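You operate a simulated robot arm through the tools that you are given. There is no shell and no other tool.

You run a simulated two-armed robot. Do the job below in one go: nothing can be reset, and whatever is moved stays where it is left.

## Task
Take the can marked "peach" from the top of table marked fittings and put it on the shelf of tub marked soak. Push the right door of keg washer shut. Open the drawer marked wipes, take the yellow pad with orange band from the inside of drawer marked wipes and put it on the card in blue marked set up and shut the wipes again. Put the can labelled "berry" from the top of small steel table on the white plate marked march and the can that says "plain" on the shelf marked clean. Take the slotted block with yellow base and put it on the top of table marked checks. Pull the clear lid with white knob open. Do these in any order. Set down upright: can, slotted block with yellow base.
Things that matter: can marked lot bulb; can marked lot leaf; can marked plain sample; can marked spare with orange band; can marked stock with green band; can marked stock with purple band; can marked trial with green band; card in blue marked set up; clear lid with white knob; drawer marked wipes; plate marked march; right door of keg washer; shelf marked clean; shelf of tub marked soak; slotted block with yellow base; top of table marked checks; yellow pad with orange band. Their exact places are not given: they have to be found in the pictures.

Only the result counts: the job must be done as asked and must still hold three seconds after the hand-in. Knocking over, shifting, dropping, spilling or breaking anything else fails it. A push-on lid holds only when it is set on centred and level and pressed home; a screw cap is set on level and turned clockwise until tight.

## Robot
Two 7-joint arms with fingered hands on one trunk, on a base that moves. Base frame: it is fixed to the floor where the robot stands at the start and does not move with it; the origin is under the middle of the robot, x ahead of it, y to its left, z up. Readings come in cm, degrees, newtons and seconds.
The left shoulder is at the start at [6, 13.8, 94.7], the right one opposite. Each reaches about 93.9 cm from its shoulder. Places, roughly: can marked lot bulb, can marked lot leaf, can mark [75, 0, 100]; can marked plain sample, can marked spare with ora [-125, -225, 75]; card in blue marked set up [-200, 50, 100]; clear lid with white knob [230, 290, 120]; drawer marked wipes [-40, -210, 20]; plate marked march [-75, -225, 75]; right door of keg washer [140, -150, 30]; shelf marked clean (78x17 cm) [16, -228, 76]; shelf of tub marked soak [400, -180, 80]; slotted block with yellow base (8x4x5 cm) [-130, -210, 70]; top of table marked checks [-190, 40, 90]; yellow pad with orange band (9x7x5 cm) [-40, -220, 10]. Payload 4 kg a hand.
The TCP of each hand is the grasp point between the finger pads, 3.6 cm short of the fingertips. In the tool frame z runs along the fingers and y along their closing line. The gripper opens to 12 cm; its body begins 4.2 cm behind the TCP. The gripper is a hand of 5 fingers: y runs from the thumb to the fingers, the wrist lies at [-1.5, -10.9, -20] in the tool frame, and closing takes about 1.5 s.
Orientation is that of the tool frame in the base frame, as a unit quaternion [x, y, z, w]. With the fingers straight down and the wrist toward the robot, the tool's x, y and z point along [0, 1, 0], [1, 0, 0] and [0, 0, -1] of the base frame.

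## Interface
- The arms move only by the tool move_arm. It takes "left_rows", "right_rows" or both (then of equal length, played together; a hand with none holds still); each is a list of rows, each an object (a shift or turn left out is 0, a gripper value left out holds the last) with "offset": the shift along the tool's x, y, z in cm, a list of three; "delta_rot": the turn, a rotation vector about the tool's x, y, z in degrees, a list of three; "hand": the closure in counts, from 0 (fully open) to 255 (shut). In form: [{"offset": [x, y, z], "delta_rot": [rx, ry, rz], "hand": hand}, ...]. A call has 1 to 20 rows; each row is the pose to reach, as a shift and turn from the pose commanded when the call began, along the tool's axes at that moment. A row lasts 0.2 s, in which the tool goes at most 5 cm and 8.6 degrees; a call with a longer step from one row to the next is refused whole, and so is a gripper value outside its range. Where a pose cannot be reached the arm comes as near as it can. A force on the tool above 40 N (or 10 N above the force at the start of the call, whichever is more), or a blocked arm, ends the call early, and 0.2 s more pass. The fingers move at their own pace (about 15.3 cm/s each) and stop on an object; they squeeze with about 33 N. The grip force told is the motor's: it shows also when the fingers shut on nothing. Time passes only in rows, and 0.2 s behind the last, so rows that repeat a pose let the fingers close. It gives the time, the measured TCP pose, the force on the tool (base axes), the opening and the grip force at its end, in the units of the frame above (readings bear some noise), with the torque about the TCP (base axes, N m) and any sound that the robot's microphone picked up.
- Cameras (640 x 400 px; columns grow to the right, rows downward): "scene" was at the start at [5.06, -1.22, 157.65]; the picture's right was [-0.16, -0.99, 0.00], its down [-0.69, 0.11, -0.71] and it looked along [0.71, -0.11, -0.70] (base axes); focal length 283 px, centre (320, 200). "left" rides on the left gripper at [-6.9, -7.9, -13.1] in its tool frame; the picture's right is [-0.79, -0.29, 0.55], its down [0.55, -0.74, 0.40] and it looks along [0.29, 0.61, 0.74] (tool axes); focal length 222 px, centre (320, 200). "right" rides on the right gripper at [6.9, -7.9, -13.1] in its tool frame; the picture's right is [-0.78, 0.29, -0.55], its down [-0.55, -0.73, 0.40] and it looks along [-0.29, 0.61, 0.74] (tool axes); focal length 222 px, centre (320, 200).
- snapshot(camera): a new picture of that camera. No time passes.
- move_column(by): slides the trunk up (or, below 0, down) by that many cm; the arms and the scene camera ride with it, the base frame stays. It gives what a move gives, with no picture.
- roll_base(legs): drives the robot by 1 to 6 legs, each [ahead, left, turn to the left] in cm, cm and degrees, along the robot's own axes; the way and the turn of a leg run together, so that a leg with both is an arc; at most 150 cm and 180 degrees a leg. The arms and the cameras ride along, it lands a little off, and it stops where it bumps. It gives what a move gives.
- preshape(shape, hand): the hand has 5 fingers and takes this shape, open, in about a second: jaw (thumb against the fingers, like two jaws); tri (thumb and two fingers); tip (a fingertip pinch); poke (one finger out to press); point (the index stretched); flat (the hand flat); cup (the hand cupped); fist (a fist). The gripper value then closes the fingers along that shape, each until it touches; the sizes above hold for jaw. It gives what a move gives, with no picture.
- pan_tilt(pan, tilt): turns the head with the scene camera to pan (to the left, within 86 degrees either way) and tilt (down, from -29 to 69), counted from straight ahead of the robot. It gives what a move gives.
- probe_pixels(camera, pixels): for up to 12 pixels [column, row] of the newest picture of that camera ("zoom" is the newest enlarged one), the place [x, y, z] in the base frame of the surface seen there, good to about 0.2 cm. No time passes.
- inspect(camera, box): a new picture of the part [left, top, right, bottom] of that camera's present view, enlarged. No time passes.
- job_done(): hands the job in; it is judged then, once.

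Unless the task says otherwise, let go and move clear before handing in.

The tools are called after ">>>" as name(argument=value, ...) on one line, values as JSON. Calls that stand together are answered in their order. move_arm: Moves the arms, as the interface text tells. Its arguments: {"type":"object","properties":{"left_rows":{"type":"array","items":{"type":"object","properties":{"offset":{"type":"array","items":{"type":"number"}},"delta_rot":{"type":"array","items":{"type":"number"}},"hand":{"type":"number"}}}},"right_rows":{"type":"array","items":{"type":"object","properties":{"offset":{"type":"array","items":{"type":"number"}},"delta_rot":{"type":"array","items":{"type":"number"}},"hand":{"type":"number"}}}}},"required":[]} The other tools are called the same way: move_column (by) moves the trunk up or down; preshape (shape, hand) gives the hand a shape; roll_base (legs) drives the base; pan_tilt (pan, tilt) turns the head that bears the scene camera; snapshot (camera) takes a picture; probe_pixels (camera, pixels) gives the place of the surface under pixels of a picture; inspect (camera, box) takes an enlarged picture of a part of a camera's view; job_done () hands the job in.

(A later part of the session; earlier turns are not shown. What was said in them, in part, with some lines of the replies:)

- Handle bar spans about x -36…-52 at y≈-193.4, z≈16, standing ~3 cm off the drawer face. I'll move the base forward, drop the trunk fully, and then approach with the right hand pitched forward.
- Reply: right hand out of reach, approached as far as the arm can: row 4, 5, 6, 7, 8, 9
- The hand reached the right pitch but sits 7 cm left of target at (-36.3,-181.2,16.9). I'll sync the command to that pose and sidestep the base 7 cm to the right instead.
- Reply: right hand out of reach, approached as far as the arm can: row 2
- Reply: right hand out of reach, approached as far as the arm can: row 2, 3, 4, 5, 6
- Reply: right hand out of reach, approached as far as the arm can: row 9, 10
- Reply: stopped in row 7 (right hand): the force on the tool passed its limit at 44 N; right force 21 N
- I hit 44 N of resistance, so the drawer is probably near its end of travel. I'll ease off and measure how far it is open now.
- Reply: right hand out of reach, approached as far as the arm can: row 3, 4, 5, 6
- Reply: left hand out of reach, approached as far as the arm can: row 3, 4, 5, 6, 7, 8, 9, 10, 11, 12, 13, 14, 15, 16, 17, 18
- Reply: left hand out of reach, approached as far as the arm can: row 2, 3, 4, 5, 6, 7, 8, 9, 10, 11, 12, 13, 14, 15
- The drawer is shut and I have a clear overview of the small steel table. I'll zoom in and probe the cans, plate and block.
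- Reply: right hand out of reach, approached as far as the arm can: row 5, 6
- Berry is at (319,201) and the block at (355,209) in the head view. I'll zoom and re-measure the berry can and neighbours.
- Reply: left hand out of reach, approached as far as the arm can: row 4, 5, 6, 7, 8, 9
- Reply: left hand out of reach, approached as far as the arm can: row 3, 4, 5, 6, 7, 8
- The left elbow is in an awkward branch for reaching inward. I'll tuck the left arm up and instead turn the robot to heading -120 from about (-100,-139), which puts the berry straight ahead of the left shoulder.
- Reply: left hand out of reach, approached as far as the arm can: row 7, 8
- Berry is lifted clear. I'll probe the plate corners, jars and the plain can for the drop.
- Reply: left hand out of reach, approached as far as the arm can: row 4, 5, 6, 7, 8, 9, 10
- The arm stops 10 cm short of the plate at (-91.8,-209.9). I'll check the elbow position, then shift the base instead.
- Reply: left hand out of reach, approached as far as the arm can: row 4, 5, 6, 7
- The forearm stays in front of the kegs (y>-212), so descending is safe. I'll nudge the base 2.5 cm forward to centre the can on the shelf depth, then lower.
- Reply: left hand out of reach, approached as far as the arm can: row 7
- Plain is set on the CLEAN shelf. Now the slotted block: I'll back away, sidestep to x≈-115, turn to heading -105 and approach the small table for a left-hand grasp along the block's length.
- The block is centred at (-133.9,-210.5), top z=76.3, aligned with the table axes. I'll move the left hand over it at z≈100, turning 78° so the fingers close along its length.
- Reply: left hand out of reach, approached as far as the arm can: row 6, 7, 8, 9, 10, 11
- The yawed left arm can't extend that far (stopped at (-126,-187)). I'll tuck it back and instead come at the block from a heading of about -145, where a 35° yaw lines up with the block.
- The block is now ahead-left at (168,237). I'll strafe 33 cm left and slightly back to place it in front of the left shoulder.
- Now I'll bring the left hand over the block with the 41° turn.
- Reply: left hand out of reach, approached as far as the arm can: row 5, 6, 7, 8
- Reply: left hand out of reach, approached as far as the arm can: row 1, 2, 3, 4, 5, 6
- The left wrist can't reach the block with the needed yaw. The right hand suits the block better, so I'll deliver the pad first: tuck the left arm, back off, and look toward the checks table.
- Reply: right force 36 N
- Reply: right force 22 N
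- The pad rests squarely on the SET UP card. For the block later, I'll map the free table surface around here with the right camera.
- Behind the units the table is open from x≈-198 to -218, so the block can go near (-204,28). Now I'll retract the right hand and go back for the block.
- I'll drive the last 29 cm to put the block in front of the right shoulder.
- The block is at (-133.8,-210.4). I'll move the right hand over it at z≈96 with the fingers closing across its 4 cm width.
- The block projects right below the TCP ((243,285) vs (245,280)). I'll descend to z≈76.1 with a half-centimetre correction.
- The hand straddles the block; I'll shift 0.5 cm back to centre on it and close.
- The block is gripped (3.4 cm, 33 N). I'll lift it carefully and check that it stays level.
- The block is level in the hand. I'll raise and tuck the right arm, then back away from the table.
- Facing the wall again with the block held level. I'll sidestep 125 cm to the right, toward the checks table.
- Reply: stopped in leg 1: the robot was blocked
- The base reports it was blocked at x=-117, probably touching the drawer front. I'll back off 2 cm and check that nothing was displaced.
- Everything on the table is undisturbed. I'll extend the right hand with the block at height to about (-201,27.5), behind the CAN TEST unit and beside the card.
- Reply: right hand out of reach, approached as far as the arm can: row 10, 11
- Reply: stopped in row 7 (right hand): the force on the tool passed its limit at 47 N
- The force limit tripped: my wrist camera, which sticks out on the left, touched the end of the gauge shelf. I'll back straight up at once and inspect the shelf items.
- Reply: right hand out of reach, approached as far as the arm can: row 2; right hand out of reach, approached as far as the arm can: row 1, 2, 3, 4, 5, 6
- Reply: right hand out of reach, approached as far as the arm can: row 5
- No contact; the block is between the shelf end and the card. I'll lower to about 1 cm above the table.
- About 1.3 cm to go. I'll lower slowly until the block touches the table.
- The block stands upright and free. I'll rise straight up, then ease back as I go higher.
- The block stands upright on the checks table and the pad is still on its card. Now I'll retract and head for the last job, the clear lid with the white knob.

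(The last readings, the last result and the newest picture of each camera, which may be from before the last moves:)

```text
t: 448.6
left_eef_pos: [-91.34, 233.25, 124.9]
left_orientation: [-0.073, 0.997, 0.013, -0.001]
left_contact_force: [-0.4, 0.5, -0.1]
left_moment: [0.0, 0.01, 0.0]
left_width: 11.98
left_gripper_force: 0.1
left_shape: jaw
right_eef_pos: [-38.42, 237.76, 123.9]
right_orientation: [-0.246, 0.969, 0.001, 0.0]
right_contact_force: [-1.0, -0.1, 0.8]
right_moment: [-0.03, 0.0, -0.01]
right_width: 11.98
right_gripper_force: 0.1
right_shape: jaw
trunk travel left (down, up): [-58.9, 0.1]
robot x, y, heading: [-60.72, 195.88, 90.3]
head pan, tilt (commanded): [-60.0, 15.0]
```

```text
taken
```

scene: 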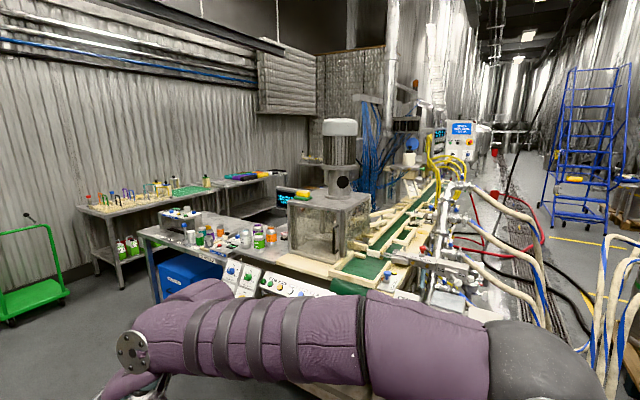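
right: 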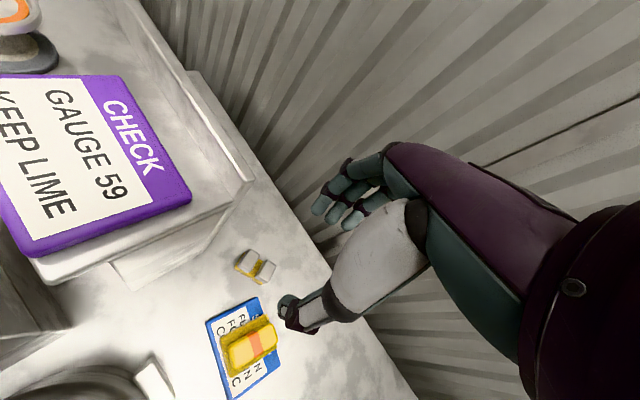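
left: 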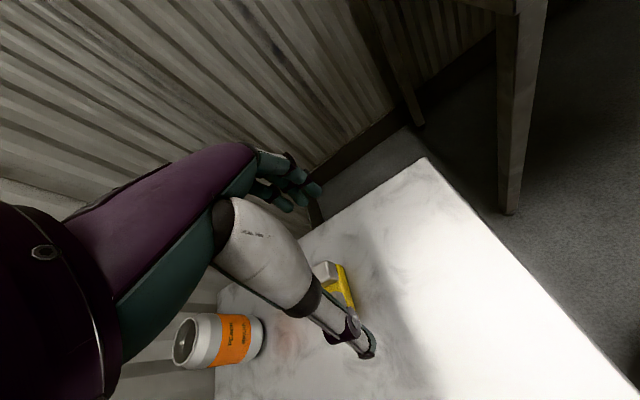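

I'll zoom in on the far part of the line, around (380–420,160), where the lid should be.

>>> inspect(camera="scene", box=[340, 90, 500, 250])

>>> inspect(camera="scene", box=[60, 110, 390, 320])

```text
2.50 times, centred on (420, 170) of scene
```

zoom: 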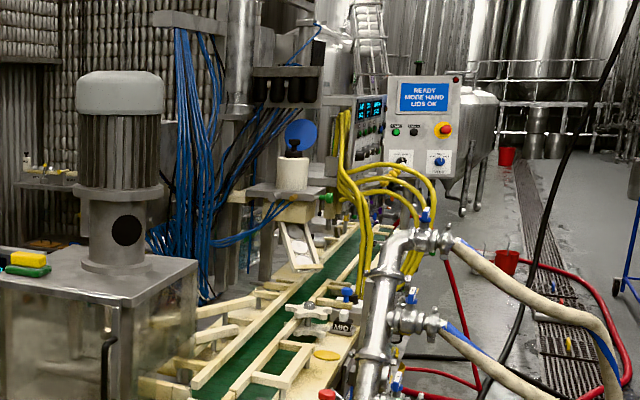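

```text
1.90 times, centred on (225, 215) of scene
```

zoom: 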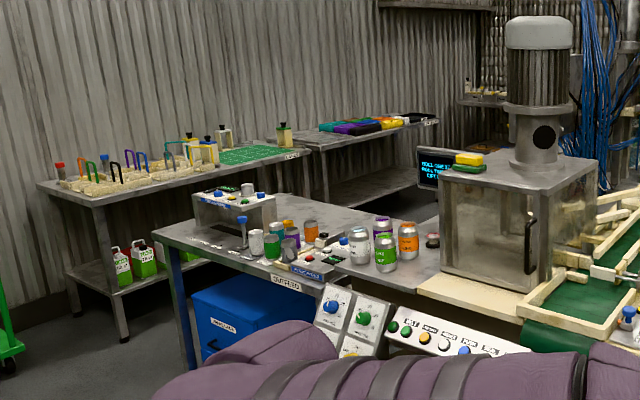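

I'll probe the objects near the expected spot to identify the lid.

>>> probe_pixels(camera="scene", pixels=[[409, 160], [412, 144], [404, 167], [395, 167], [413, 187], [430, 215], [421, 216], [440, 190], [400, 125], [452, 128], [370, 195], [340, 190]])

```text
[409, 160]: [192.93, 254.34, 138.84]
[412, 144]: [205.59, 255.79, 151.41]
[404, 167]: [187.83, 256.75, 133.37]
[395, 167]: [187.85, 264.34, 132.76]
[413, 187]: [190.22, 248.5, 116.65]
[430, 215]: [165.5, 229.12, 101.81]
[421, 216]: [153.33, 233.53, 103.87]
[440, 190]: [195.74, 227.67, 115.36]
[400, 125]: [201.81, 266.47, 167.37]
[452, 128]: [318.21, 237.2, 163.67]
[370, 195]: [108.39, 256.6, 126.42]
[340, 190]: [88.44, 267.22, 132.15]
```

The white roll sits at (193,254); the lid itself is likely hidden behind, on the far side. I'll probe the layout of the tables on the north side to see if I can drive around.

>>> probe_pixels(camera="scene", pixels=[[138, 235], [222, 253], [82, 212], [228, 190], [285, 173], [240, 208], [200, 190], [155, 305], [120, 285], [250, 183], [290, 250], [225, 300]])

>>> pan_tilt(pan=-30, tilt=20)

>>> snapshot(camera="scene")

```text
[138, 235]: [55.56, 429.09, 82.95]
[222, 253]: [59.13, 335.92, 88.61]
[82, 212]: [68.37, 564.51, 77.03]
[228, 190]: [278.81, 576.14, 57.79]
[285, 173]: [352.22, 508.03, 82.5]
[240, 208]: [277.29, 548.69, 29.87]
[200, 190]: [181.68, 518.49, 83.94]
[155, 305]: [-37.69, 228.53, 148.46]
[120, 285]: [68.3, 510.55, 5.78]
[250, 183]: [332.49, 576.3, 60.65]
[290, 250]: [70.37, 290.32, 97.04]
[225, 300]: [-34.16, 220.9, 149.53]
```

```text
t: 449.5
left_eef_pos: [-91.48, 233.22, 124.92]
left_orientation: [-0.074, 0.997, 0.013, -0.003]
left_contact_force: [0.7, 0.1, -1.1]
left_moment: [-0.04, 0.01, 0.02]
left_width: 12.0
left_gripper_force: 0.0
left_shape: jaw
right_eef_pos: [-38.35, 237.79, 124.04]
right_orientation: [-0.246, 0.969, 0.001, 0.0]
right_contact_force: [0.3, -0.3, 0.4]
right_moment: [-0.01, 0.03, 0.01]
right_width: 11.97
right_gripper_force: 0.1
right_shape: jaw
trunk travel left (down, up): [-58.9, 0.1]
robot x, y, heading: [-60.75, 195.97, 90.3]
head pan, tilt (commanded): [-30.0, 20.0]
```

```text
taken
```

scene: 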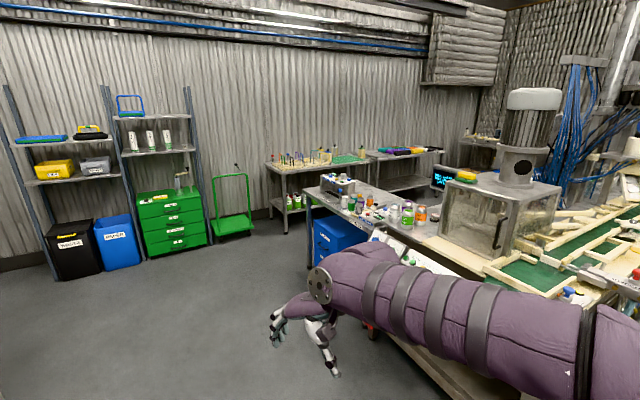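

A gap exists between the outfeed table (ends y≈430) and the wall bench (y≈510). I'll drive up to y≈440 and look along the far side of the line.

>>> roll_base(legs=[[140, 0, 0], [105, 0, 0]])

>>> pan_tilt(pan=-80, tilt=18)

>>> snapshot(camera="scene")

```text
t: 461.5
left_eef_pos: [-96.02, 477.91, 124.96]
left_orientation: [-0.085, 0.996, 0.013, -0.002]
left_contact_force: [0.2, -0.1, 0.1]
left_moment: [0.0, 0.01, -0.03]
left_width: 12.0
left_gripper_force: 0.0
left_shape: jaw
right_eef_pos: [-43.29, 483.62, 124.03]
right_orientation: [-0.257, 0.966, 0.001, 0.001]
right_contact_force: [-0.4, 0.3, -0.2]
right_moment: [0.01, 0.02, -0.02]
right_width: 11.99
right_gripper_force: 0.1
right_shape: jaw
trunk travel left (down, up): [-58.9, 0.1]
robot x, y, heading: [-64.23, 441.71, 91.9]
head pan, tilt (commanded): [-30.0, 20.0]
```

```text
t: 462.7
left_eef_pos: [-96.1, 477.93, 124.94]
left_orientation: [-0.085, 0.996, 0.013, -0.003]
left_contact_force: [0.4, -0.1, 0.2]
left_moment: [-0.01, 0.0, 0.0]
left_width: 11.99
left_gripper_force: 0.0
left_shape: jaw
right_eef_pos: [-43.12, 483.64, 124.13]
right_orientation: [-0.258, 0.966, 0.001, 0.0]
right_contact_force: [-0.4, -0.3, -1.0]
right_moment: [-0.03, 0.03, -0.02]
right_width: 11.99
right_gripper_force: 0.0
right_shape: jaw
trunk travel left (down, up): [-58.9, 0.1]
robot x, y, heading: [-64.89, 441.26, 91.6]
head pan, tilt (commanded): [-80.0, 18.0]
```

```text
taken
```

scene: 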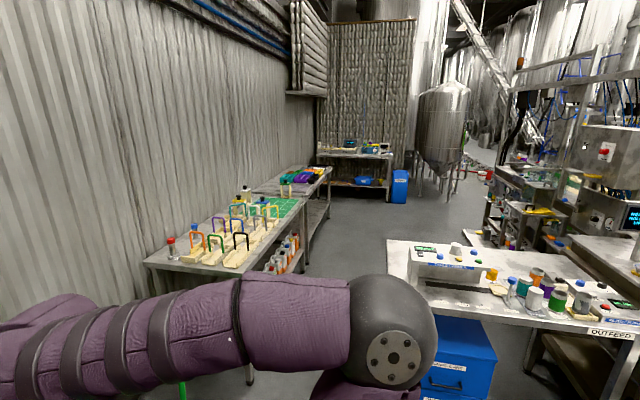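

There's a usable corridor along the far side. I'll turn to face +x, line up at y≈470 and drive along it.

>>> roll_base(legs=[[0, 0, -91.5], [0, 28, 0]])

>>> pan_tilt(pan=-10, tilt=25)

>>> snapshot(camera="scene")

>>> probe_pixels(camera="scene", pixels=[[320, 300], [300, 250], [330, 200], [380, 180], [440, 180], [250, 180], [250, 220], [400, 160], [480, 160], [350, 260]])

```text
t: 468.6
left_eef_pos: [-26.97, 500.4, 125.04]
left_orientation: [0.656, 0.755, 0.011, 0.008]
left_contact_force: [-0.1, 0.0, -0.7]
left_moment: [-0.01, 0.01, -0.02]
left_width: 12.0
left_gripper_force: 0.1
left_shape: jaw
right_eef_pos: [-22.76, 447.55, 124.14]
right_orientation: [0.513, 0.858, 0.0, 0.001]
right_contact_force: [0.1, 0.4, 0.4]
right_moment: [-0.02, 0.0, 0.01]
right_width: 11.96
right_gripper_force: 0.0
right_shape: jaw
trunk travel left (down, up): [-58.9, 0.1]
robot x, y, heading: [-64.39, 470.06, 0.2]
head pan, tilt (commanded): [-80.0, 18.0]
```

```text
t: 470.0
left_eef_pos: [-27.07, 500.46, 125.05]
left_orientation: [0.657, 0.754, 0.01, 0.008]
left_contact_force: [-0.3, 0.1, -1.0]
left_moment: [0.02, 0.01, -0.01]
left_width: 11.99
left_gripper_force: 0.1
left_shape: jaw
right_eef_pos: [-22.84, 447.36, 124.06]
right_orientation: [0.513, 0.859, 0.0, 0.002]
right_contact_force: [0.2, -1.3, 0.0]
right_moment: [-0.02, 0.03, 0.01]
right_width: 11.96
right_gripper_force: 0.0
right_shape: jaw
trunk travel left (down, up): [-58.9, 0.1]
robot x, y, heading: [-64.58, 470.21, 0.0]
head pan, tilt (commanded): [-10.0, 25.0]
```

```text
taken
```

scene: 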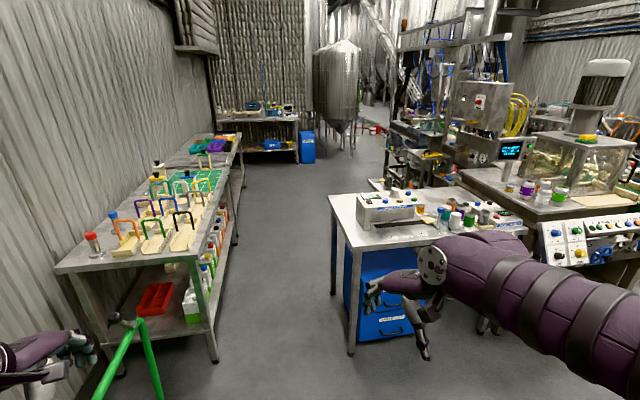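

```text
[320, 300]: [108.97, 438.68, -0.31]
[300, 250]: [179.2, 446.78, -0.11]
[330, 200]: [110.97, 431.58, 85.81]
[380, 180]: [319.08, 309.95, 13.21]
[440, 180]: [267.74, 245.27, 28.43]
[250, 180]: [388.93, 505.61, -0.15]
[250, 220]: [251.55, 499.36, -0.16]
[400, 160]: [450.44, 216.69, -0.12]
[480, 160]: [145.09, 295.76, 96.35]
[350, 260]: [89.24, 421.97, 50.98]
```

There's a green trolley handle at lower left (125,340) and the wall bench. I'll probe these to pick a safe lane.

>>> probe_pixels(camera="scene", pixels=[[130, 325], [105, 385], [155, 385], [213, 355], [62, 272], [190, 262], [240, 150], [352, 350], [335, 285], [345, 205], [415, 205], [240, 235]])

```text
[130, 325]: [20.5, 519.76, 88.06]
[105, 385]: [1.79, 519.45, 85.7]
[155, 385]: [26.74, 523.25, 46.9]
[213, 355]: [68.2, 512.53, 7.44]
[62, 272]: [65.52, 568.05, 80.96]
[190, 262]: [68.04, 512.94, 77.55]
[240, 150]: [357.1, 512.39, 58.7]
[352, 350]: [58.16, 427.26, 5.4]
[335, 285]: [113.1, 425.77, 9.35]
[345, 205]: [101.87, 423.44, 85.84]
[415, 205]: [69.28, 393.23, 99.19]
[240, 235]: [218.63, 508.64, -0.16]
```

The lane is clear with the robot at y≈470. I'll drive forward 150 cm and look right toward the line's rear.

>>> roll_base(legs=[[150, 0, 0], [55, 0, 0]])

>>> pan_tilt(pan=-65, tilt=22)

>>> snapshot(camera="scene")

```text
t: 480.3
left_eef_pos: [178.45, 507.92, 124.92]
left_orientation: [0.635, 0.772, 0.011, 0.007]
left_contact_force: [-0.5, -0.7, 1.0]
left_moment: [-0.01, -0.03, 0.03]
left_width: 11.99
left_gripper_force: 0.0
left_shape: jaw
right_eef_pos: [185.51, 455.3, 124.01]
right_orientation: [0.49, 0.871, 0.0, 0.0]
right_contact_force: [-0.1, -0.3, -0.1]
right_moment: [0.03, 0.03, -0.01]
right_width: 11.98
right_gripper_force: 0.0
right_shape: jaw
trunk travel left (down, up): [-58.9, 0.1]
robot x, y, heading: [142.54, 475.37, 3.2]
head pan, tilt (commanded): [-10.0, 25.0]
```

```text
t: 481.5
left_eef_pos: [178.44, 507.82, 125.03]
left_orientation: [0.636, 0.772, 0.01, 0.007]
left_contact_force: [-0.5, -0.2, 0.0]
left_moment: [-0.02, 0.01, -0.01]
left_width: 11.98
left_gripper_force: 0.0
left_shape: jaw
right_eef_pos: [185.52, 455.15, 123.95]
right_orientation: [0.49, 0.872, 0.001, 0.0]
right_contact_force: [0.6, -0.5, 0.1]
right_moment: [-0.01, 0.01, 0.0]
right_width: 11.97
right_gripper_force: 0.1
right_shape: jaw
trunk travel left (down, up): [-58.9, 0.1]
robot x, y, heading: [142.64, 475.3, 3.4]
head pan, tilt (commanded): [-65.0, 22.0]
```

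```text
taken
```

scene: 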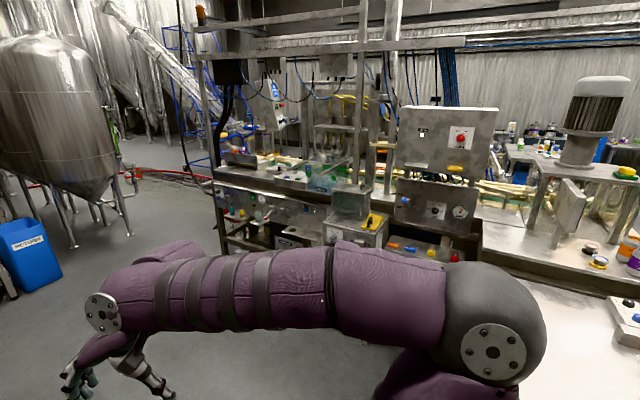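

The rear of the line is visible with a clear cover near (330,170). I'll move away from the bench and turn to face it.

>>> roll_base(legs=[[40, -25, 0], [0, 0, -93.3]])

>>> pan_tilt(pan=0, tilt=25)

>>> snapshot(camera="scene")

```text
t: 488.2
left_eef_pos: [215.01, 415.79, 124.93]
left_orientation: [0.996, 0.087, 0.001, 0.013]
left_contact_force: [0.2, 0.4, 0.5]
left_moment: [-0.01, 0.03, 0.0]
left_width: 11.97
left_gripper_force: 0.0
left_shape: jaw
right_eef_pos: [162.31, 409.88, 123.97]
right_orientation: [0.966, 0.26, 0.0, 0.0]
right_contact_force: [-0.2, -0.4, 0.7]
right_moment: [0.01, 0.0, 0.04]
right_width: 11.97
right_gripper_force: 0.1
right_shape: jaw
trunk travel left (down, up): [-58.9, 0.1]
robot x, y, heading: [183.62, 452.02, -87.9]
head pan, tilt (commanded): [-65.0, 22.0]
```

```text
t: 489.6
left_eef_pos: [215.16, 415.81, 124.94]
left_orientation: [0.996, 0.087, 0.002, 0.013]
left_contact_force: [0.3, 0.5, 0.0]
left_moment: [0.01, 0.0, -0.02]
left_width: 12.0
left_gripper_force: 0.1
left_shape: jaw
right_eef_pos: [162.3, 409.86, 123.95]
right_orientation: [0.966, 0.259, 0.0, 0.001]
right_contact_force: [-0.4, 0.8, 0.4]
right_moment: [-0.01, 0.01, 0.01]
right_width: 11.95
right_gripper_force: 0.0
right_shape: jaw
trunk travel left (down, up): [-58.9, 0.1]
robot x, y, heading: [183.13, 452.3, -88.4]
head pan, tilt (commanded): [0.0, 25.0]
```

```text
taken
```

scene: 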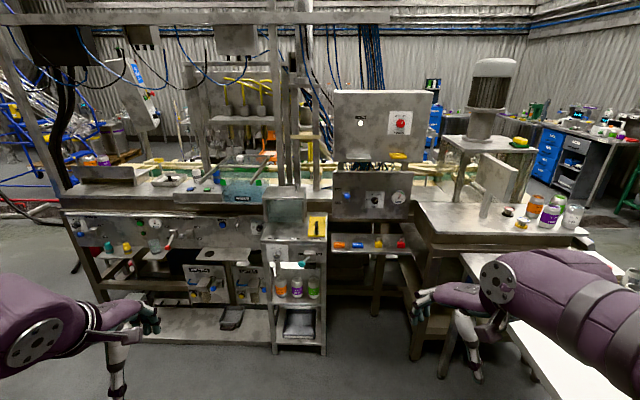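

The lid should be near pixel (245,145). I'll zoom in there.

>>> inspect(camera="scene", box=[150, 50, 350, 260])

>>> inspect(camera="scene", box=[190, 110, 310, 200])

```text
1.90 times, centred on (250, 155) of scene
```

zoom: 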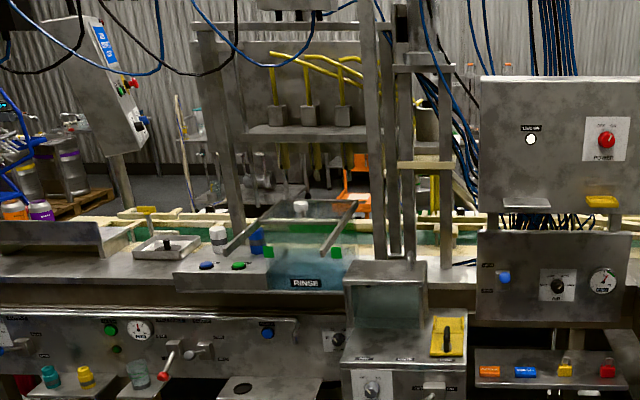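

```text
4.44 times, centred on (250, 155) of scene
```

zoom: 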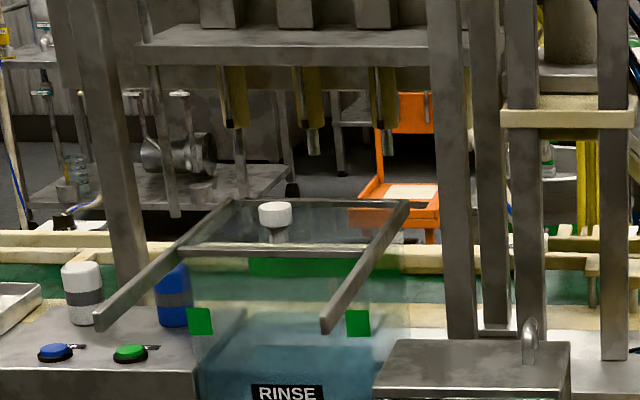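

Found it: the RINSE tank's clear lid with a white knob at (240,158), between two metal bars. I'll probe the knob, bars and lid surface.

>>> probe_pixels(camera="zoom", pixels=[[275, 213], [275, 235], [230, 203], [100, 325], [400, 208], [328, 328], [250, 255], [340, 255], [290, 225], [200, 318], [357, 320], [285, 390]])

>>> probe_pixels(camera="zoom", pixels=[[170, 260], [370, 260], [250, 300], [300, 300], [280, 280], [82, 275], [170, 295], [130, 350], [480, 360], [300, 265], [220, 245], [340, 215]])

```text
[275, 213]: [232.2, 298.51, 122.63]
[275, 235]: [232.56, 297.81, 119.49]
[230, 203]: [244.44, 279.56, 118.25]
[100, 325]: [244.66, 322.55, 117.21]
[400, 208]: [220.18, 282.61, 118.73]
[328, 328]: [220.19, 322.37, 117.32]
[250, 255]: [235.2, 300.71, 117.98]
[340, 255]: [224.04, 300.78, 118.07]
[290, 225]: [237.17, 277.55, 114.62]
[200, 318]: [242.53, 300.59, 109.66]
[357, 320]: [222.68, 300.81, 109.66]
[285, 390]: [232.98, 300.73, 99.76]
```

```text
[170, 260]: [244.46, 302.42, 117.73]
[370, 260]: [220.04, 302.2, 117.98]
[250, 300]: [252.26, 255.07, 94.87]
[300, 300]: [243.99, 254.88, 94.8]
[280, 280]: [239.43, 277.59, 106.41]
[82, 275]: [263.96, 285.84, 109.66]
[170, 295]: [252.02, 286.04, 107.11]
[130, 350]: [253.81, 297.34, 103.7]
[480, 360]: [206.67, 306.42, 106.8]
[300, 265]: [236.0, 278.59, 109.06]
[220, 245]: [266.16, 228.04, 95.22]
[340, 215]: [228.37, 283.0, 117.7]
```

The lid runs on two rails (x=220 and 244.5, y 279→322, z≈118); its knob is at about (232.3,297.5), z 119–124, so it slides toward +y. I'll probe nearby posts, overhead beams and the floor-level front.

>>> snapshot(camera="scene")

>>> probe_pixels(camera="scene", pixels=[[200, 18], [205, 100], [280, 100], [300, 100], [270, 50], [300, 345], [220, 340], [325, 350], [240, 120], [100, 300], [345, 100], [290, 205]])

>>> probe_pixels(camera="scene", pixels=[[40, 120], [60, 160], [130, 45], [240, 40], [165, 215], [320, 265], [265, 235], [115, 190], [395, 250], [270, 345], [160, 330], [240, 15]])

```text
taken
```

scene: 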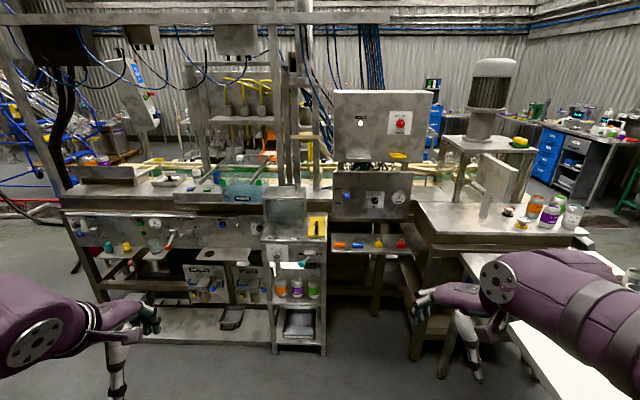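

```text
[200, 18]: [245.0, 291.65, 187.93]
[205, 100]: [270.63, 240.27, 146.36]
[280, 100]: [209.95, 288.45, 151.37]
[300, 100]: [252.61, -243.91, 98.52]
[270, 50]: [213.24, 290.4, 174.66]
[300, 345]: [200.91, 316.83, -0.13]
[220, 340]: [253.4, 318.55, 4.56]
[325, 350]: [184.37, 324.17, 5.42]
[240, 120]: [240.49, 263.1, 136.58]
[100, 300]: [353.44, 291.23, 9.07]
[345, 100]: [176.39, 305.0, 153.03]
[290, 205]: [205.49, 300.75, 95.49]
```

```text
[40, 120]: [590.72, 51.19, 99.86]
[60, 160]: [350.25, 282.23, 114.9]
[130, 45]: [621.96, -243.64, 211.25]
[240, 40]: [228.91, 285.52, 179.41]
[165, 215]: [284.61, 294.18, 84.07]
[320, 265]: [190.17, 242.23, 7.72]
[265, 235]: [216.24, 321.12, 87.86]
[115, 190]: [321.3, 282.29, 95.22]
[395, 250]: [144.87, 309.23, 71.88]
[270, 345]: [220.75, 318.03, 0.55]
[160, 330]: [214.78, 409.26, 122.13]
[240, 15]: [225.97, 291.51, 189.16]
```

Overhead parts are above z≈165 and the machine's low front is at y≈318, so I can stand at about (249,375) and use the right hand. I'll drive there.

>>> roll_base(legs=[[0, 0, -1.6], [0, 64, 0], [72, 0, 0]])

>>> pan_tilt(pan=-8, tilt=35)

>>> snapshot(camera="scene")

>>> snapshot(camera="right")

```text
t: 497.0
left_eef_pos: [278.67, 343.69, 124.9]
left_orientation: [0.997, 0.076, 0.002, 0.012]
left_contact_force: [-0.2, -0.3, 0.3]
left_moment: [0.02, -0.01, 0.03]
left_width: 11.97
left_gripper_force: 0.0
left_shape: jaw
right_eef_pos: [225.78, 339.01, 124.09]
right_orientation: [0.968, 0.25, 0.0, 0.001]
right_contact_force: [-0.1, -0.6, -0.1]
right_moment: [0.0, 0.0, 0.0]
right_width: 11.97
right_gripper_force: 0.1
right_shape: jaw
trunk travel left (down, up): [-58.9, 0.1]
robot x, y, heading: [247.4, 380.97, -88.9]
head pan, tilt (commanded): [0.0, 25.0]
```

```text
t: 497.7
left_eef_pos: [278.72, 343.88, 124.81]
left_orientation: [0.997, 0.077, 0.002, 0.013]
left_contact_force: [-0.3, 0.2, 0.3]
left_moment: [0.01, 0.01, 0.02]
left_width: 11.99
left_gripper_force: 0.1
left_shape: jaw
right_eef_pos: [225.78, 339.02, 123.88]
right_orientation: [0.968, 0.25, 0.0, 0.001]
right_contact_force: [-0.3, -1.2, -0.8]
right_moment: [0.0, 0.02, -0.01]
right_width: 11.95
right_gripper_force: 0.0
right_shape: jaw
trunk travel left (down, up): [-58.9, 0.1]
robot x, y, heading: [248.17, 380.75, -89.2]
head pan, tilt (commanded): [-8.0, 35.0]
```

```text
taken
```

scene: 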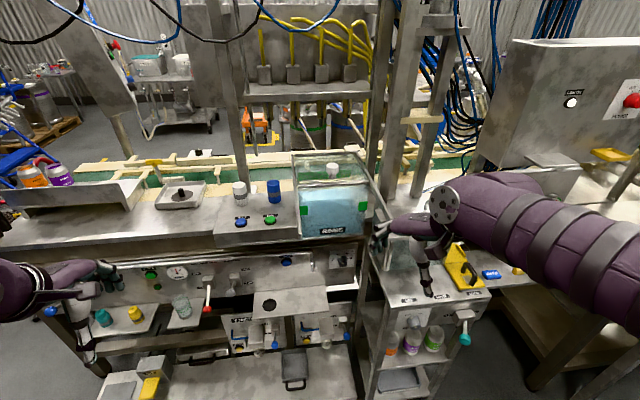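

```text
taken
```

right: 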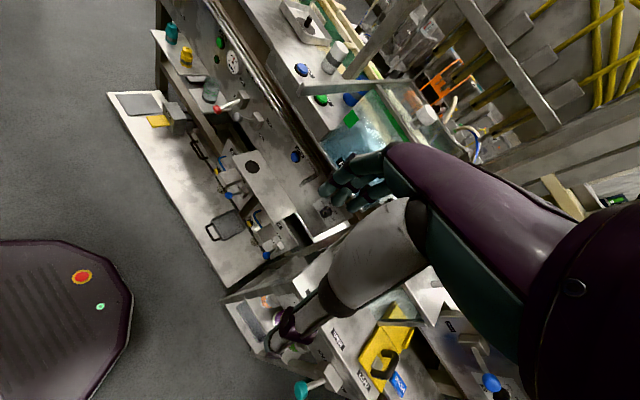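

The RINSE tank is right ahead at (335,195), knob near (332,168). I'll zoom and probe for exact geometry.

>>> inspect(camera="scene", box=[270, 120, 410, 250])

```text
3.08 times, centred on (340, 185) of scene
```

zoom: 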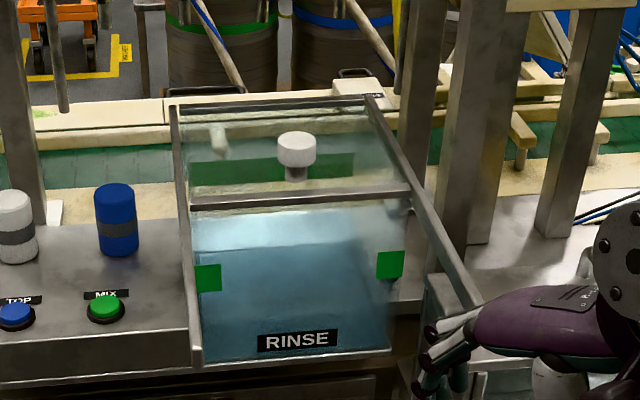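

>>> probe_pixels(camera="zoom", pixels=[[297, 138], [297, 148], [280, 148], [314, 150], [297, 160], [297, 173], [180, 180], [200, 350], [400, 190], [475, 295], [290, 197], [330, 180]])

>>> probe_pixels(camera="zoom", pixels=[[300, 134], [175, 108], [370, 98], [240, 180], [270, 130], [340, 120], [195, 200], [410, 185], [455, 120], [290, 230], [350, 270], [440, 270]])

```text
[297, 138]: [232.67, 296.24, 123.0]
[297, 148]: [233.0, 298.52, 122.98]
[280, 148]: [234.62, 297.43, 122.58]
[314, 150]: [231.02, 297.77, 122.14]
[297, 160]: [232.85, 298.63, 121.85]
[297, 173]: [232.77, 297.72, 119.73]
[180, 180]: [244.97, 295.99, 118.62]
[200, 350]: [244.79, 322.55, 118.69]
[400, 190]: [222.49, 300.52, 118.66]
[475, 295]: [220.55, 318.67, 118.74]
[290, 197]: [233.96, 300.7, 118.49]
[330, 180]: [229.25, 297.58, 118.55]
```

```text
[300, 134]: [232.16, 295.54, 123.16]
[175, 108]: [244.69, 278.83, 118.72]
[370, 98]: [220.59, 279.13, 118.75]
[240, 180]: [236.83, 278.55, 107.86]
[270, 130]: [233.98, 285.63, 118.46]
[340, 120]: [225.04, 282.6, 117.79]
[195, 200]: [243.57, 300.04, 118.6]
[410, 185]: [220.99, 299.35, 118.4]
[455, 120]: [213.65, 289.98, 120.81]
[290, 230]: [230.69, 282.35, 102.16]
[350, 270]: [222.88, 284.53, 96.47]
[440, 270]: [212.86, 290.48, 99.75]
```

Knob centre is (232.8,297.1), head z≈120.5–123.1, lid at z=118.5. I'll move 8 cm closer and bring the right hand over the knob at z≈135 with the fingers on its far side.

>>> roll_base(legs=[[8, 0, -0.9]])

>>> move_arm(right_rows=[{"offset": [-1, 3, -3], "delta_rot": [0, 0, 3.2], "hand": 40}, {"offset": [-2, 6.3, -6], "delta_rot": [0, 0, 6.4], "hand": 85}, {"offset": [-3, 9.8, -9], "delta_rot": [0, 0, 9.6]}, {"offset": [-4.2, 13.6, -11], "delta_rot": [0, 0, 12.8]}, {"offset": [-5.4, 17.5, -12], "delta_rot": [0, 0, 16]}, {"offset": [-6.6, 21.4, -12], "delta_rot": [0, 0, 19.2]}, {"offset": [-7.8, 25.3, -12], "delta_rot": [0, 0, 22.4]}, {"offset": [-9, 29.2, -12], "delta_rot": [0, 0, 25.6]}, {"offset": [-10.3, 33.1, -12], "delta_rot": [0, 0, 29]}, {"offset": [-10.3, 33.1, -12], "delta_rot": [0, 0, 29]}])

>>> snapshot(camera="right")

>>> snapshot(camera="scene")

```text
t: 498.8
left_eef_pos: [278.21, 335.23, 125.01]
left_orientation: [0.998, 0.068, 0.002, 0.012]
left_contact_force: [0.5, -0.3, -1.1]
left_moment: [0.04, -0.03, -0.01]
left_width: 12.04
left_gripper_force: 0.1
left_shape: jaw
right_eef_pos: [225.17, 331.08, 123.95]
right_orientation: [0.97, 0.242, 0.0, 0.0]
right_contact_force: [0.7, -0.5, -0.3]
right_moment: [-0.02, -0.05, 0.0]
right_width: 11.96
right_gripper_force: 0.1
right_shape: jaw
trunk travel left (down, up): [-58.9, 0.1]
robot x, y, heading: [247.51, 373.16, -89.8]
head pan, tilt (commanded): [-8.0, 35.0]
```

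```text
t: 501.0
left_eef_pos: [278.11, 335.4, 125.11]
left_orientation: [0.998, 0.068, 0.002, 0.014]
left_contact_force: [-0.9, 0.1, -0.7]
left_moment: [-0.05, 0.03, -0.02]
left_width: 12.0
left_gripper_force: 0.0
left_shape: jaw
right_eef_pos: [231.75, 297.47, 135.84]
right_orientation: [1.0, -0.009, 0.0, 0.001]
right_contact_force: [-0.7, 0.0, 0.8]
right_moment: [-0.05, -0.01, 0.0]
right_width: 8.03
right_gripper_force: 0.0
right_shape: jaw
trunk travel left (down, up): [-58.9, 0.1]
robot x, y, heading: [247.94, 372.92, -90.1]
head pan, tilt (commanded): [-8.0, 35.0]
```

```text
taken
```

right: 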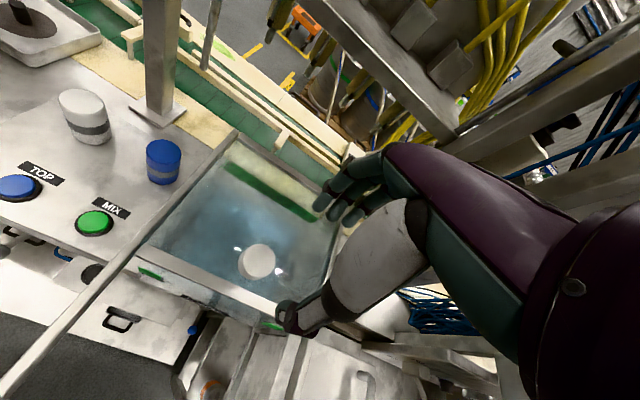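

```text
taken
```

scene: 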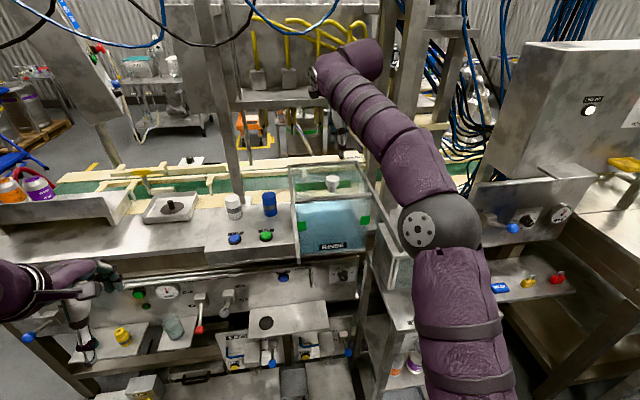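

The knob is about 1.2 cm left-forward of the TCP axis. I'll correct and descend to z≈123, keeping the fingertips just above the lid.

>>> move_arm(right_rows=[{"offset": [0.6, 0.3, 3]}, {"offset": [1.2, 0.6, 6]}, {"offset": [1.2, 0.6, 9]}, {"offset": [1.2, 0.6, 11]}, {"offset": [1.2, 0.6, 12.2]}, {"offset": [1.2, 0.6, 12.7]}, {"offset": [1.2, 0.6, 12.7]}])

>>> snapshot(camera="right")

>>> inspect(camera="scene", box=[280, 120, 420, 260])

```text
t: 502.6
left_eef_pos: [278.11, 335.17, 125.05]
left_orientation: [0.998, 0.069, 0.001, 0.014]
left_contact_force: [-0.4, 0.1, 0.4]
left_moment: [-0.02, -0.01, 0.02]
left_width: 11.97
left_gripper_force: 0.0
left_shape: jaw
right_eef_pos: [232.74, 296.62, 123.36]
right_orientation: [1.0, -0.009, 0.0, 0.0]
right_contact_force: [-0.5, 0.0, 0.5]
right_moment: [0.01, -0.02, 0.05]
right_width: 7.99
right_gripper_force: 0.0
right_shape: jaw
trunk travel left (down, up): [-58.9, 0.1]
robot x, y, heading: [248.1, 372.65, -90.3]
head pan, tilt (commanded): [-8.0, 35.0]
```

```text
taken
```

right: 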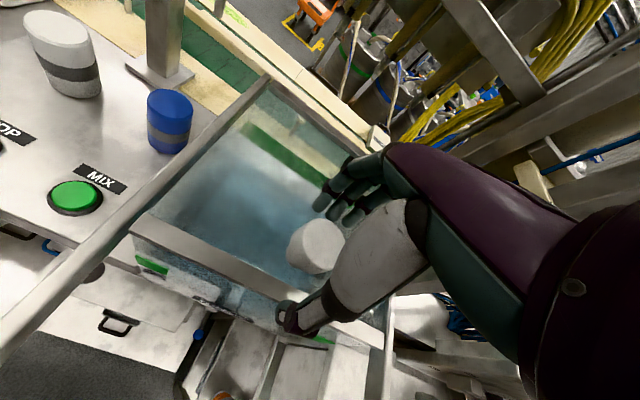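

```text
2.86 times, centred on (350, 190) of scene
```

zoom: 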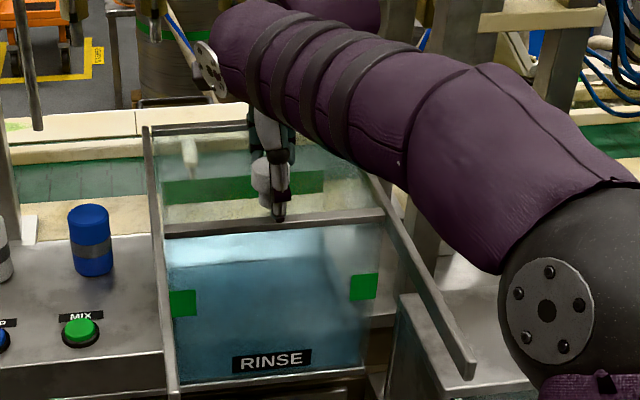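

Thumb and fingers bracket the white knob. I'll lower 3 mm and close.

>>> move_arm(right_rows=[{"offset": [0, 0, 0.3], "hand": 110}, {"offset": [0, 0, 0.3], "hand": 150}, {"offset": [0, 0, 0.3], "hand": 200}, {"offset": [0, 0, 0.3], "hand": 255}, {"offset": [0, 0, 0.3], "hand": 255}, {"offset": [0, 0, 0.3], "hand": 255}, {"offset": [0, 0, 0.3], "hand": 255}])

>>> snapshot(camera="right")

```text
t: 504.2
left_eef_pos: [278.03, 335.34, 124.94]
left_orientation: [0.998, 0.069, 0.002, 0.014]
left_contact_force: [-0.6, -0.5, 0.6]
left_moment: [0.01, 0.02, 0.01]
left_width: 12.0
left_gripper_force: 0.0
left_shape: jaw
right_eef_pos: [232.67, 296.67, 122.93]
right_orientation: [1.0, -0.01, 0.0, -0.001]
right_contact_force: [0.0, 10.6, -13.3]
right_moment: [0.09, 0.03, 0.02]
right_width: 2.29
right_gripper_force: 32.4
right_shape: jaw
trunk travel left (down, up): [-58.9, 0.1]
robot x, y, heading: [247.94, 372.85, -90.3]
head pan, tilt (commanded): [-8.0, 35.0]
```

```text
taken
```

right: 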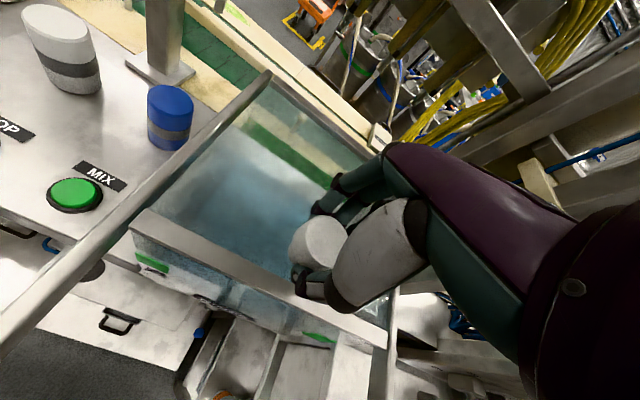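

The knob is gripped (fingers under its head). I'll pull it toward me in small steps.

>>> move_arm(right_rows=[{"offset": [0, -0.4, 0]}, {"offset": [0, -0.9, 0]}, {"offset": [0, -1.5, 0]}, {"offset": [0, -2.2, 0]}, {"offset": [0, -3, 0]}, {"offset": [0, -3.8, 0]}, {"offset": [0, -4.6, 0]}, {"offset": [0, -5.5, 0]}, {"offset": [0, -6.4, 0]}, {"offset": [0, -7.3, 0]}, {"offset": [0, -8.2, 0]}, {"offset": [0, -9.1, 0]}, {"offset": [0, -10, 0]}, {"offset": [0, -10, 0]}])

>>> snapshot(camera="scene")

>>> snapshot(camera="right")

```text
t: 507.2
left_eef_pos: [277.93, 335.26, 125.01]
left_orientation: [0.998, 0.069, 0.003, 0.013]
left_contact_force: [0.4, -0.6, 0.0]
left_moment: [0.03, 0.01, 0.0]
left_width: 12.03
left_gripper_force: 0.0
left_shape: jaw
right_eef_pos: [232.75, 306.42, 122.97]
right_orientation: [1.0, -0.008, 0.001, 0.0]
right_contact_force: [-13.4, 0.3, -15.9]
right_moment: [-0.24, 0.52, -0.15]
right_width: 2.21
right_gripper_force: 33.3
right_shape: jaw
trunk travel left (down, up): [-58.9, 0.1]
robot x, y, heading: [247.81, 372.74, -90.1]
head pan, tilt (commanded): [-8.0, 35.0]
```

```text
taken
```

scene: 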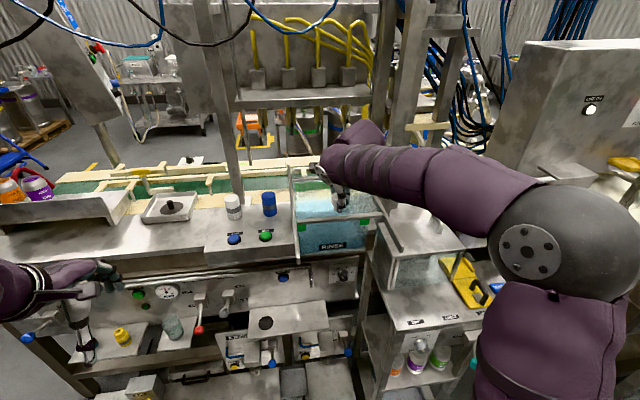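

```text
taken
```

right: 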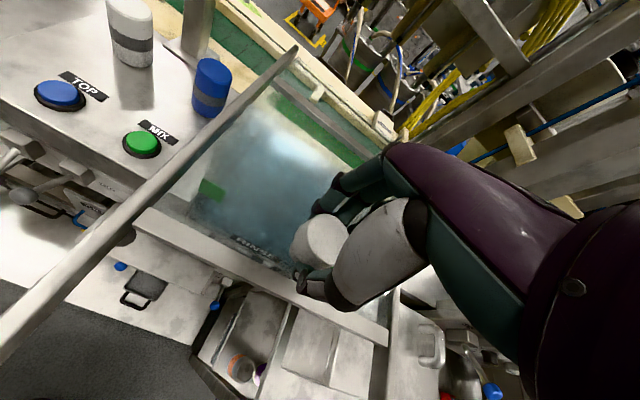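

The lid is sliding along its rails (about 10 cm so far). I'll keep pulling.

>>> move_arm(right_rows=[{"offset": [-0.1, -0.6, 0]}, {"offset": [-0.2, -1.4, 0]}, {"offset": [-0.3, -2.2, 0]}, {"offset": [-0.3, -3, 0]}, {"offset": [-0.3, -3.8, 0]}, {"offset": [-0.3, -4.6, 0]}, {"offset": [-0.3, -5.4, 0]}, {"offset": [-0.3, -6.2, 0]}, {"offset": [-0.3, -7, 0]}, {"offset": [-0.3, -7.8, 0]}, {"offset": [-0.3, -8.6, 0]}, {"offset": [-0.3, -9.4, 0]}, {"offset": [-0.3, -10.2, 0]}, {"offset": [-0.3, -10.2, 0]}])

>>> snapshot(camera="scene")

>>> snapshot(camera="right")

```text
t: 510.2
left_eef_pos: [278.0, 335.12, 124.88]
left_orientation: [0.998, 0.069, 0.002, 0.013]
left_contact_force: [-0.1, -0.3, -0.3]
left_moment: [0.03, 0.0, -0.02]
left_width: 11.99
left_gripper_force: 0.1
left_shape: jaw
right_eef_pos: [232.72, 316.64, 122.97]
right_orientation: [1.0, -0.008, 0.0, -0.001]
right_contact_force: [-8.2, -0.1, -20.8]
right_moment: [-0.21, 0.31, -0.06]
right_width: 2.18
right_gripper_force: 33.0
right_shape: jaw
trunk travel left (down, up): [-58.9, 0.1]
robot x, y, heading: [247.93, 372.69, -90.2]
head pan, tilt (commanded): [-8.0, 35.0]
```

```text
taken
```

scene: 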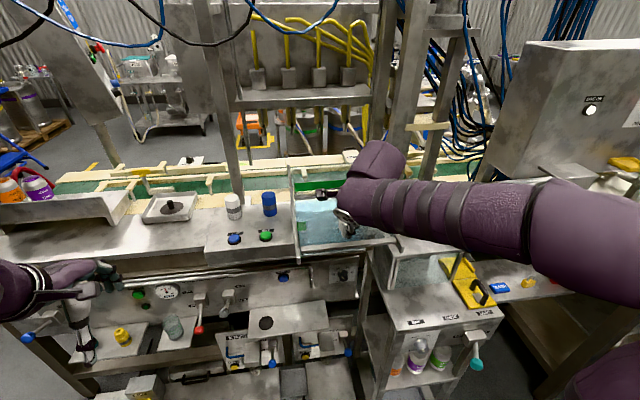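

```text
taken
```

right: 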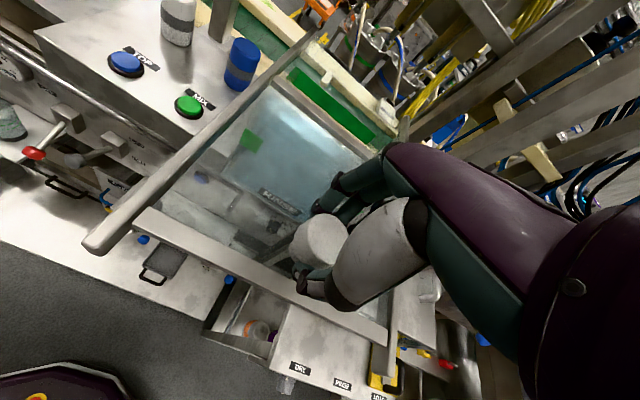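

The lid has slid 20 cm. I'll pull the last bit until it resists.

>>> move_arm(right_rows=[{"offset": [0, -0.5, 0]}, {"offset": [0, -1, 0]}, {"offset": [0, -1.5, 0]}, {"offset": [0, -2, 0]}, {"offset": [0, -2.5, 0]}, {"offset": [0, -3, 0]}, {"offset": [0, -3, 0]}])

>>> snapshot(camera="right")

>>> inspect(camera="scene", box=[270, 140, 420, 260])

```text
t: 511.8
left_eef_pos: [277.89, 334.94, 124.87]
left_orientation: [0.998, 0.069, 0.003, 0.012]
left_contact_force: [0.4, 0.0, -0.4]
left_moment: [0.0, 0.0, 0.0]
left_width: 11.99
left_gripper_force: 0.0
left_shape: jaw
right_eef_pos: [232.67, 319.23, 122.97]
right_orientation: [1.0, -0.009, 0.001, -0.001]
right_contact_force: [-15.3, -28.5, -11.4]
right_moment: [-1.15, 0.52, -0.26]
right_width: 2.11
right_gripper_force: 33.0
right_shape: jaw
trunk travel left (down, up): [-58.9, 0.1]
robot x, y, heading: [247.88, 372.93, -90.0]
head pan, tilt (commanded): [-8.0, 35.0]
```

```text
taken
```

right: 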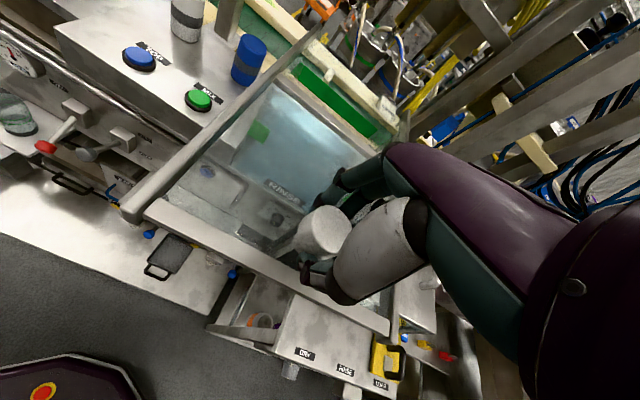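

```text
3.33 times, centred on (345, 200) of scene
```

zoom: 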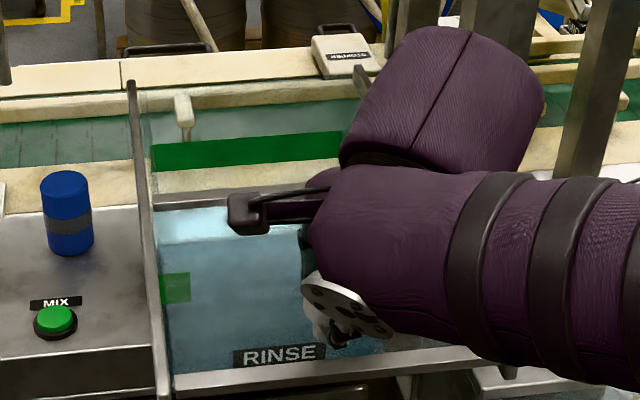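

The lid hit its end stop after about 22.5 cm (28 N resistance), fully open. I'll ease the tension and release the knob.

>>> move_arm(right_rows=[{"offset": [0, 0.2, 0], "hand": 220}, {"offset": [0, 0.2, 0], "hand": 180}, {"offset": [0, 0.2, 0], "hand": 140}, {"offset": [0, 0.2, 0], "hand": 100}, {"offset": [0, 0.2, 0], "hand": 60}, {"offset": [0, 0.2, 0], "hand": 40}, {"offset": [0, 0.2, 0], "hand": 40}, {"offset": [0, 0.2, 0], "hand": 40}])

>>> snapshot(camera="right")

```text
t: 513.6
left_eef_pos: [278.17, 335.24, 124.92]
left_orientation: [0.997, 0.069, 0.001, 0.013]
left_contact_force: [-1.2, -0.3, -0.9]
left_moment: [0.03, 0.01, 0.0]
left_width: 11.99
left_gripper_force: 0.0
left_shape: jaw
right_eef_pos: [233.08, 319.65, 123.0]
right_orientation: [1.0, -0.009, 0.001, 0.001]
right_contact_force: [0.8, 0.2, 0.1]
right_moment: [-0.03, 0.0, 0.03]
right_width: 10.07
right_gripper_force: 0.0
right_shape: jaw
trunk travel left (down, up): [-58.9, 0.1]
robot x, y, heading: [247.79, 372.86, -90.2]
head pan, tilt (commanded): [-8.0, 35.0]
```

```text
taken
```

right: 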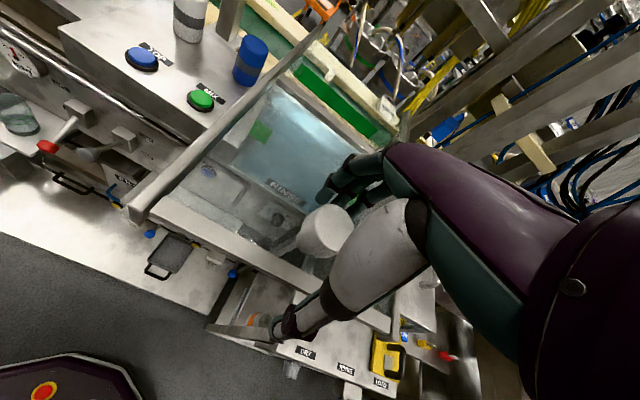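

The knob is free. I'll rise straight up and check the lid's position.

>>> move_arm(right_rows=[{"offset": [0, 0, -1.5]}, {"offset": [0, 0, -4]}, {"offset": [0, 0, -7]}, {"offset": [0, 0, -10]}, {"offset": [-2, 0, -12]}, {"offset": [-5, 0, -13]}, {"offset": [-8, -2, -13]}, {"offset": [-8, -2, -13]}])

>>> roll_base(legs=[[-25, 0, 0]])

>>> snapshot(camera="scene")

>>> inspect(camera="scene", box=[260, 100, 420, 250])

```text
t: 515.4
left_eef_pos: [278.15, 335.2, 124.9]
left_orientation: [0.998, 0.069, 0.002, 0.013]
left_contact_force: [-0.2, 0.4, -1.0]
left_moment: [0.04, 0.02, -0.01]
left_width: 11.99
left_gripper_force: 0.0
left_shape: jaw
right_eef_pos: [225.01, 321.74, 135.84]
right_orientation: [1.0, -0.008, 0.0, 0.0]
right_contact_force: [-0.2, -0.2, 0.3]
right_moment: [0.01, 0.01, 0.02]
right_width: 10.11
right_gripper_force: 0.0
right_shape: jaw
trunk travel left (down, up): [-58.9, 0.1]
robot x, y, heading: [247.68, 372.6, -90.1]
head pan, tilt (commanded): [-8.0, 35.0]
```

```text
t: 517.2
left_eef_pos: [278.14, 360.3, 124.96]
left_orientation: [0.998, 0.069, 0.002, 0.014]
left_contact_force: [-0.2, -0.2, -0.3]
left_moment: [-0.04, 0.02, -0.02]
left_width: 11.98
left_gripper_force: 0.0
left_shape: jaw
right_eef_pos: [225.05, 346.99, 136.04]
right_orientation: [1.0, -0.008, 0.0, 0.001]
right_contact_force: [0.3, 0.8, -0.2]
right_moment: [-0.06, 0.01, -0.01]
right_width: 10.12
right_gripper_force: 0.0
right_shape: jaw
trunk travel left (down, up): [-58.9, 0.1]
robot x, y, heading: [247.61, 397.98, -89.9]
head pan, tilt (commanded): [-8.0, 35.0]
```

```text
taken
```

scene: 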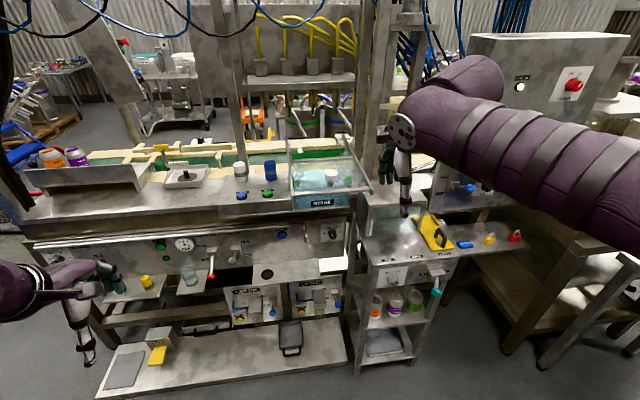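

```text
2.67 times, centred on (340, 175) of scene
```

zoom: 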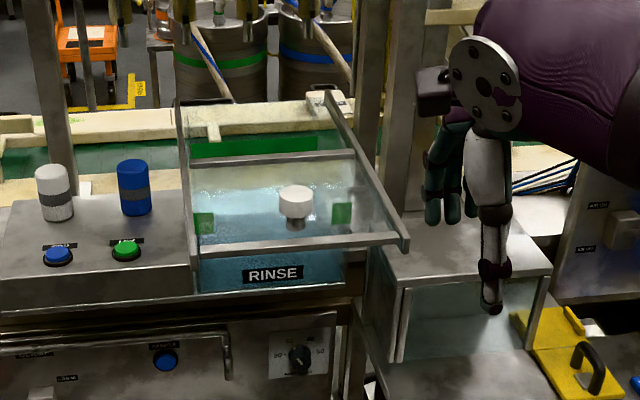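

The lid sits pulled out to the end of its rails. I'll confirm the knob's position with a probe before handing in.

>>> probe_pixels(camera="zoom", pixels=[[295, 195], [295, 245], [270, 158], [400, 240]])

```text
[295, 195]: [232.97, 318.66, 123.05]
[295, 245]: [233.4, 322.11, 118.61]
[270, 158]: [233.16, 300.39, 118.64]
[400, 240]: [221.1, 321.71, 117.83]
```

The knob has moved from y≈297 to ≈319 and the lid is at its stop, with both hands clear. Everything else was confirmed when I placed it: peach on the soak tub, washer door and wipes drawer shut, pad on the card, berry on March, plain on clean and block on checks. I'm handing in.

>>> job_done()

```text
The job is handed in.
```

I finished every part of the job and handed it in. Along the way my wrist camera touched a shelf on the checks table, and my base touched something there too.

| Part | State when I left it |
|---|---|
| Peach can (lot bulb) | Upright on the shelf of the soak tub |
| Keg washer, right door | Pushed shut, flush with the left door |
| Wipes drawer | Opened, pad taken out, shut again flush with the drawer above |
| Yellow pad with orange band | Lying on the blue set up card |
| Berry can | Upright on the white march plate |
| Plain can (sample) | Upright on the clean shelf |
| Slotted block with yellow base | Upright on top of the checks table, behind the CAN TEST unit |
| Clear lid with white knob | Pulled about 22 cm to the end of its rails |

- **Shelf touch:** while I was setting down the block, the camera pressed on the end of the gauge shelf with about 47 N. The reels and the purple CHECK card looked in place afterwards. The card may have moved by roughly half a centimetre. I had no exact earlier measurement to compare with, so I left it alone.
- **Base touch:** the base was also stopped once in front of the checks table drawers. I backed off and saw nothing out of place.

I checked each item when I placed it. At the end I only rechecked the lid.
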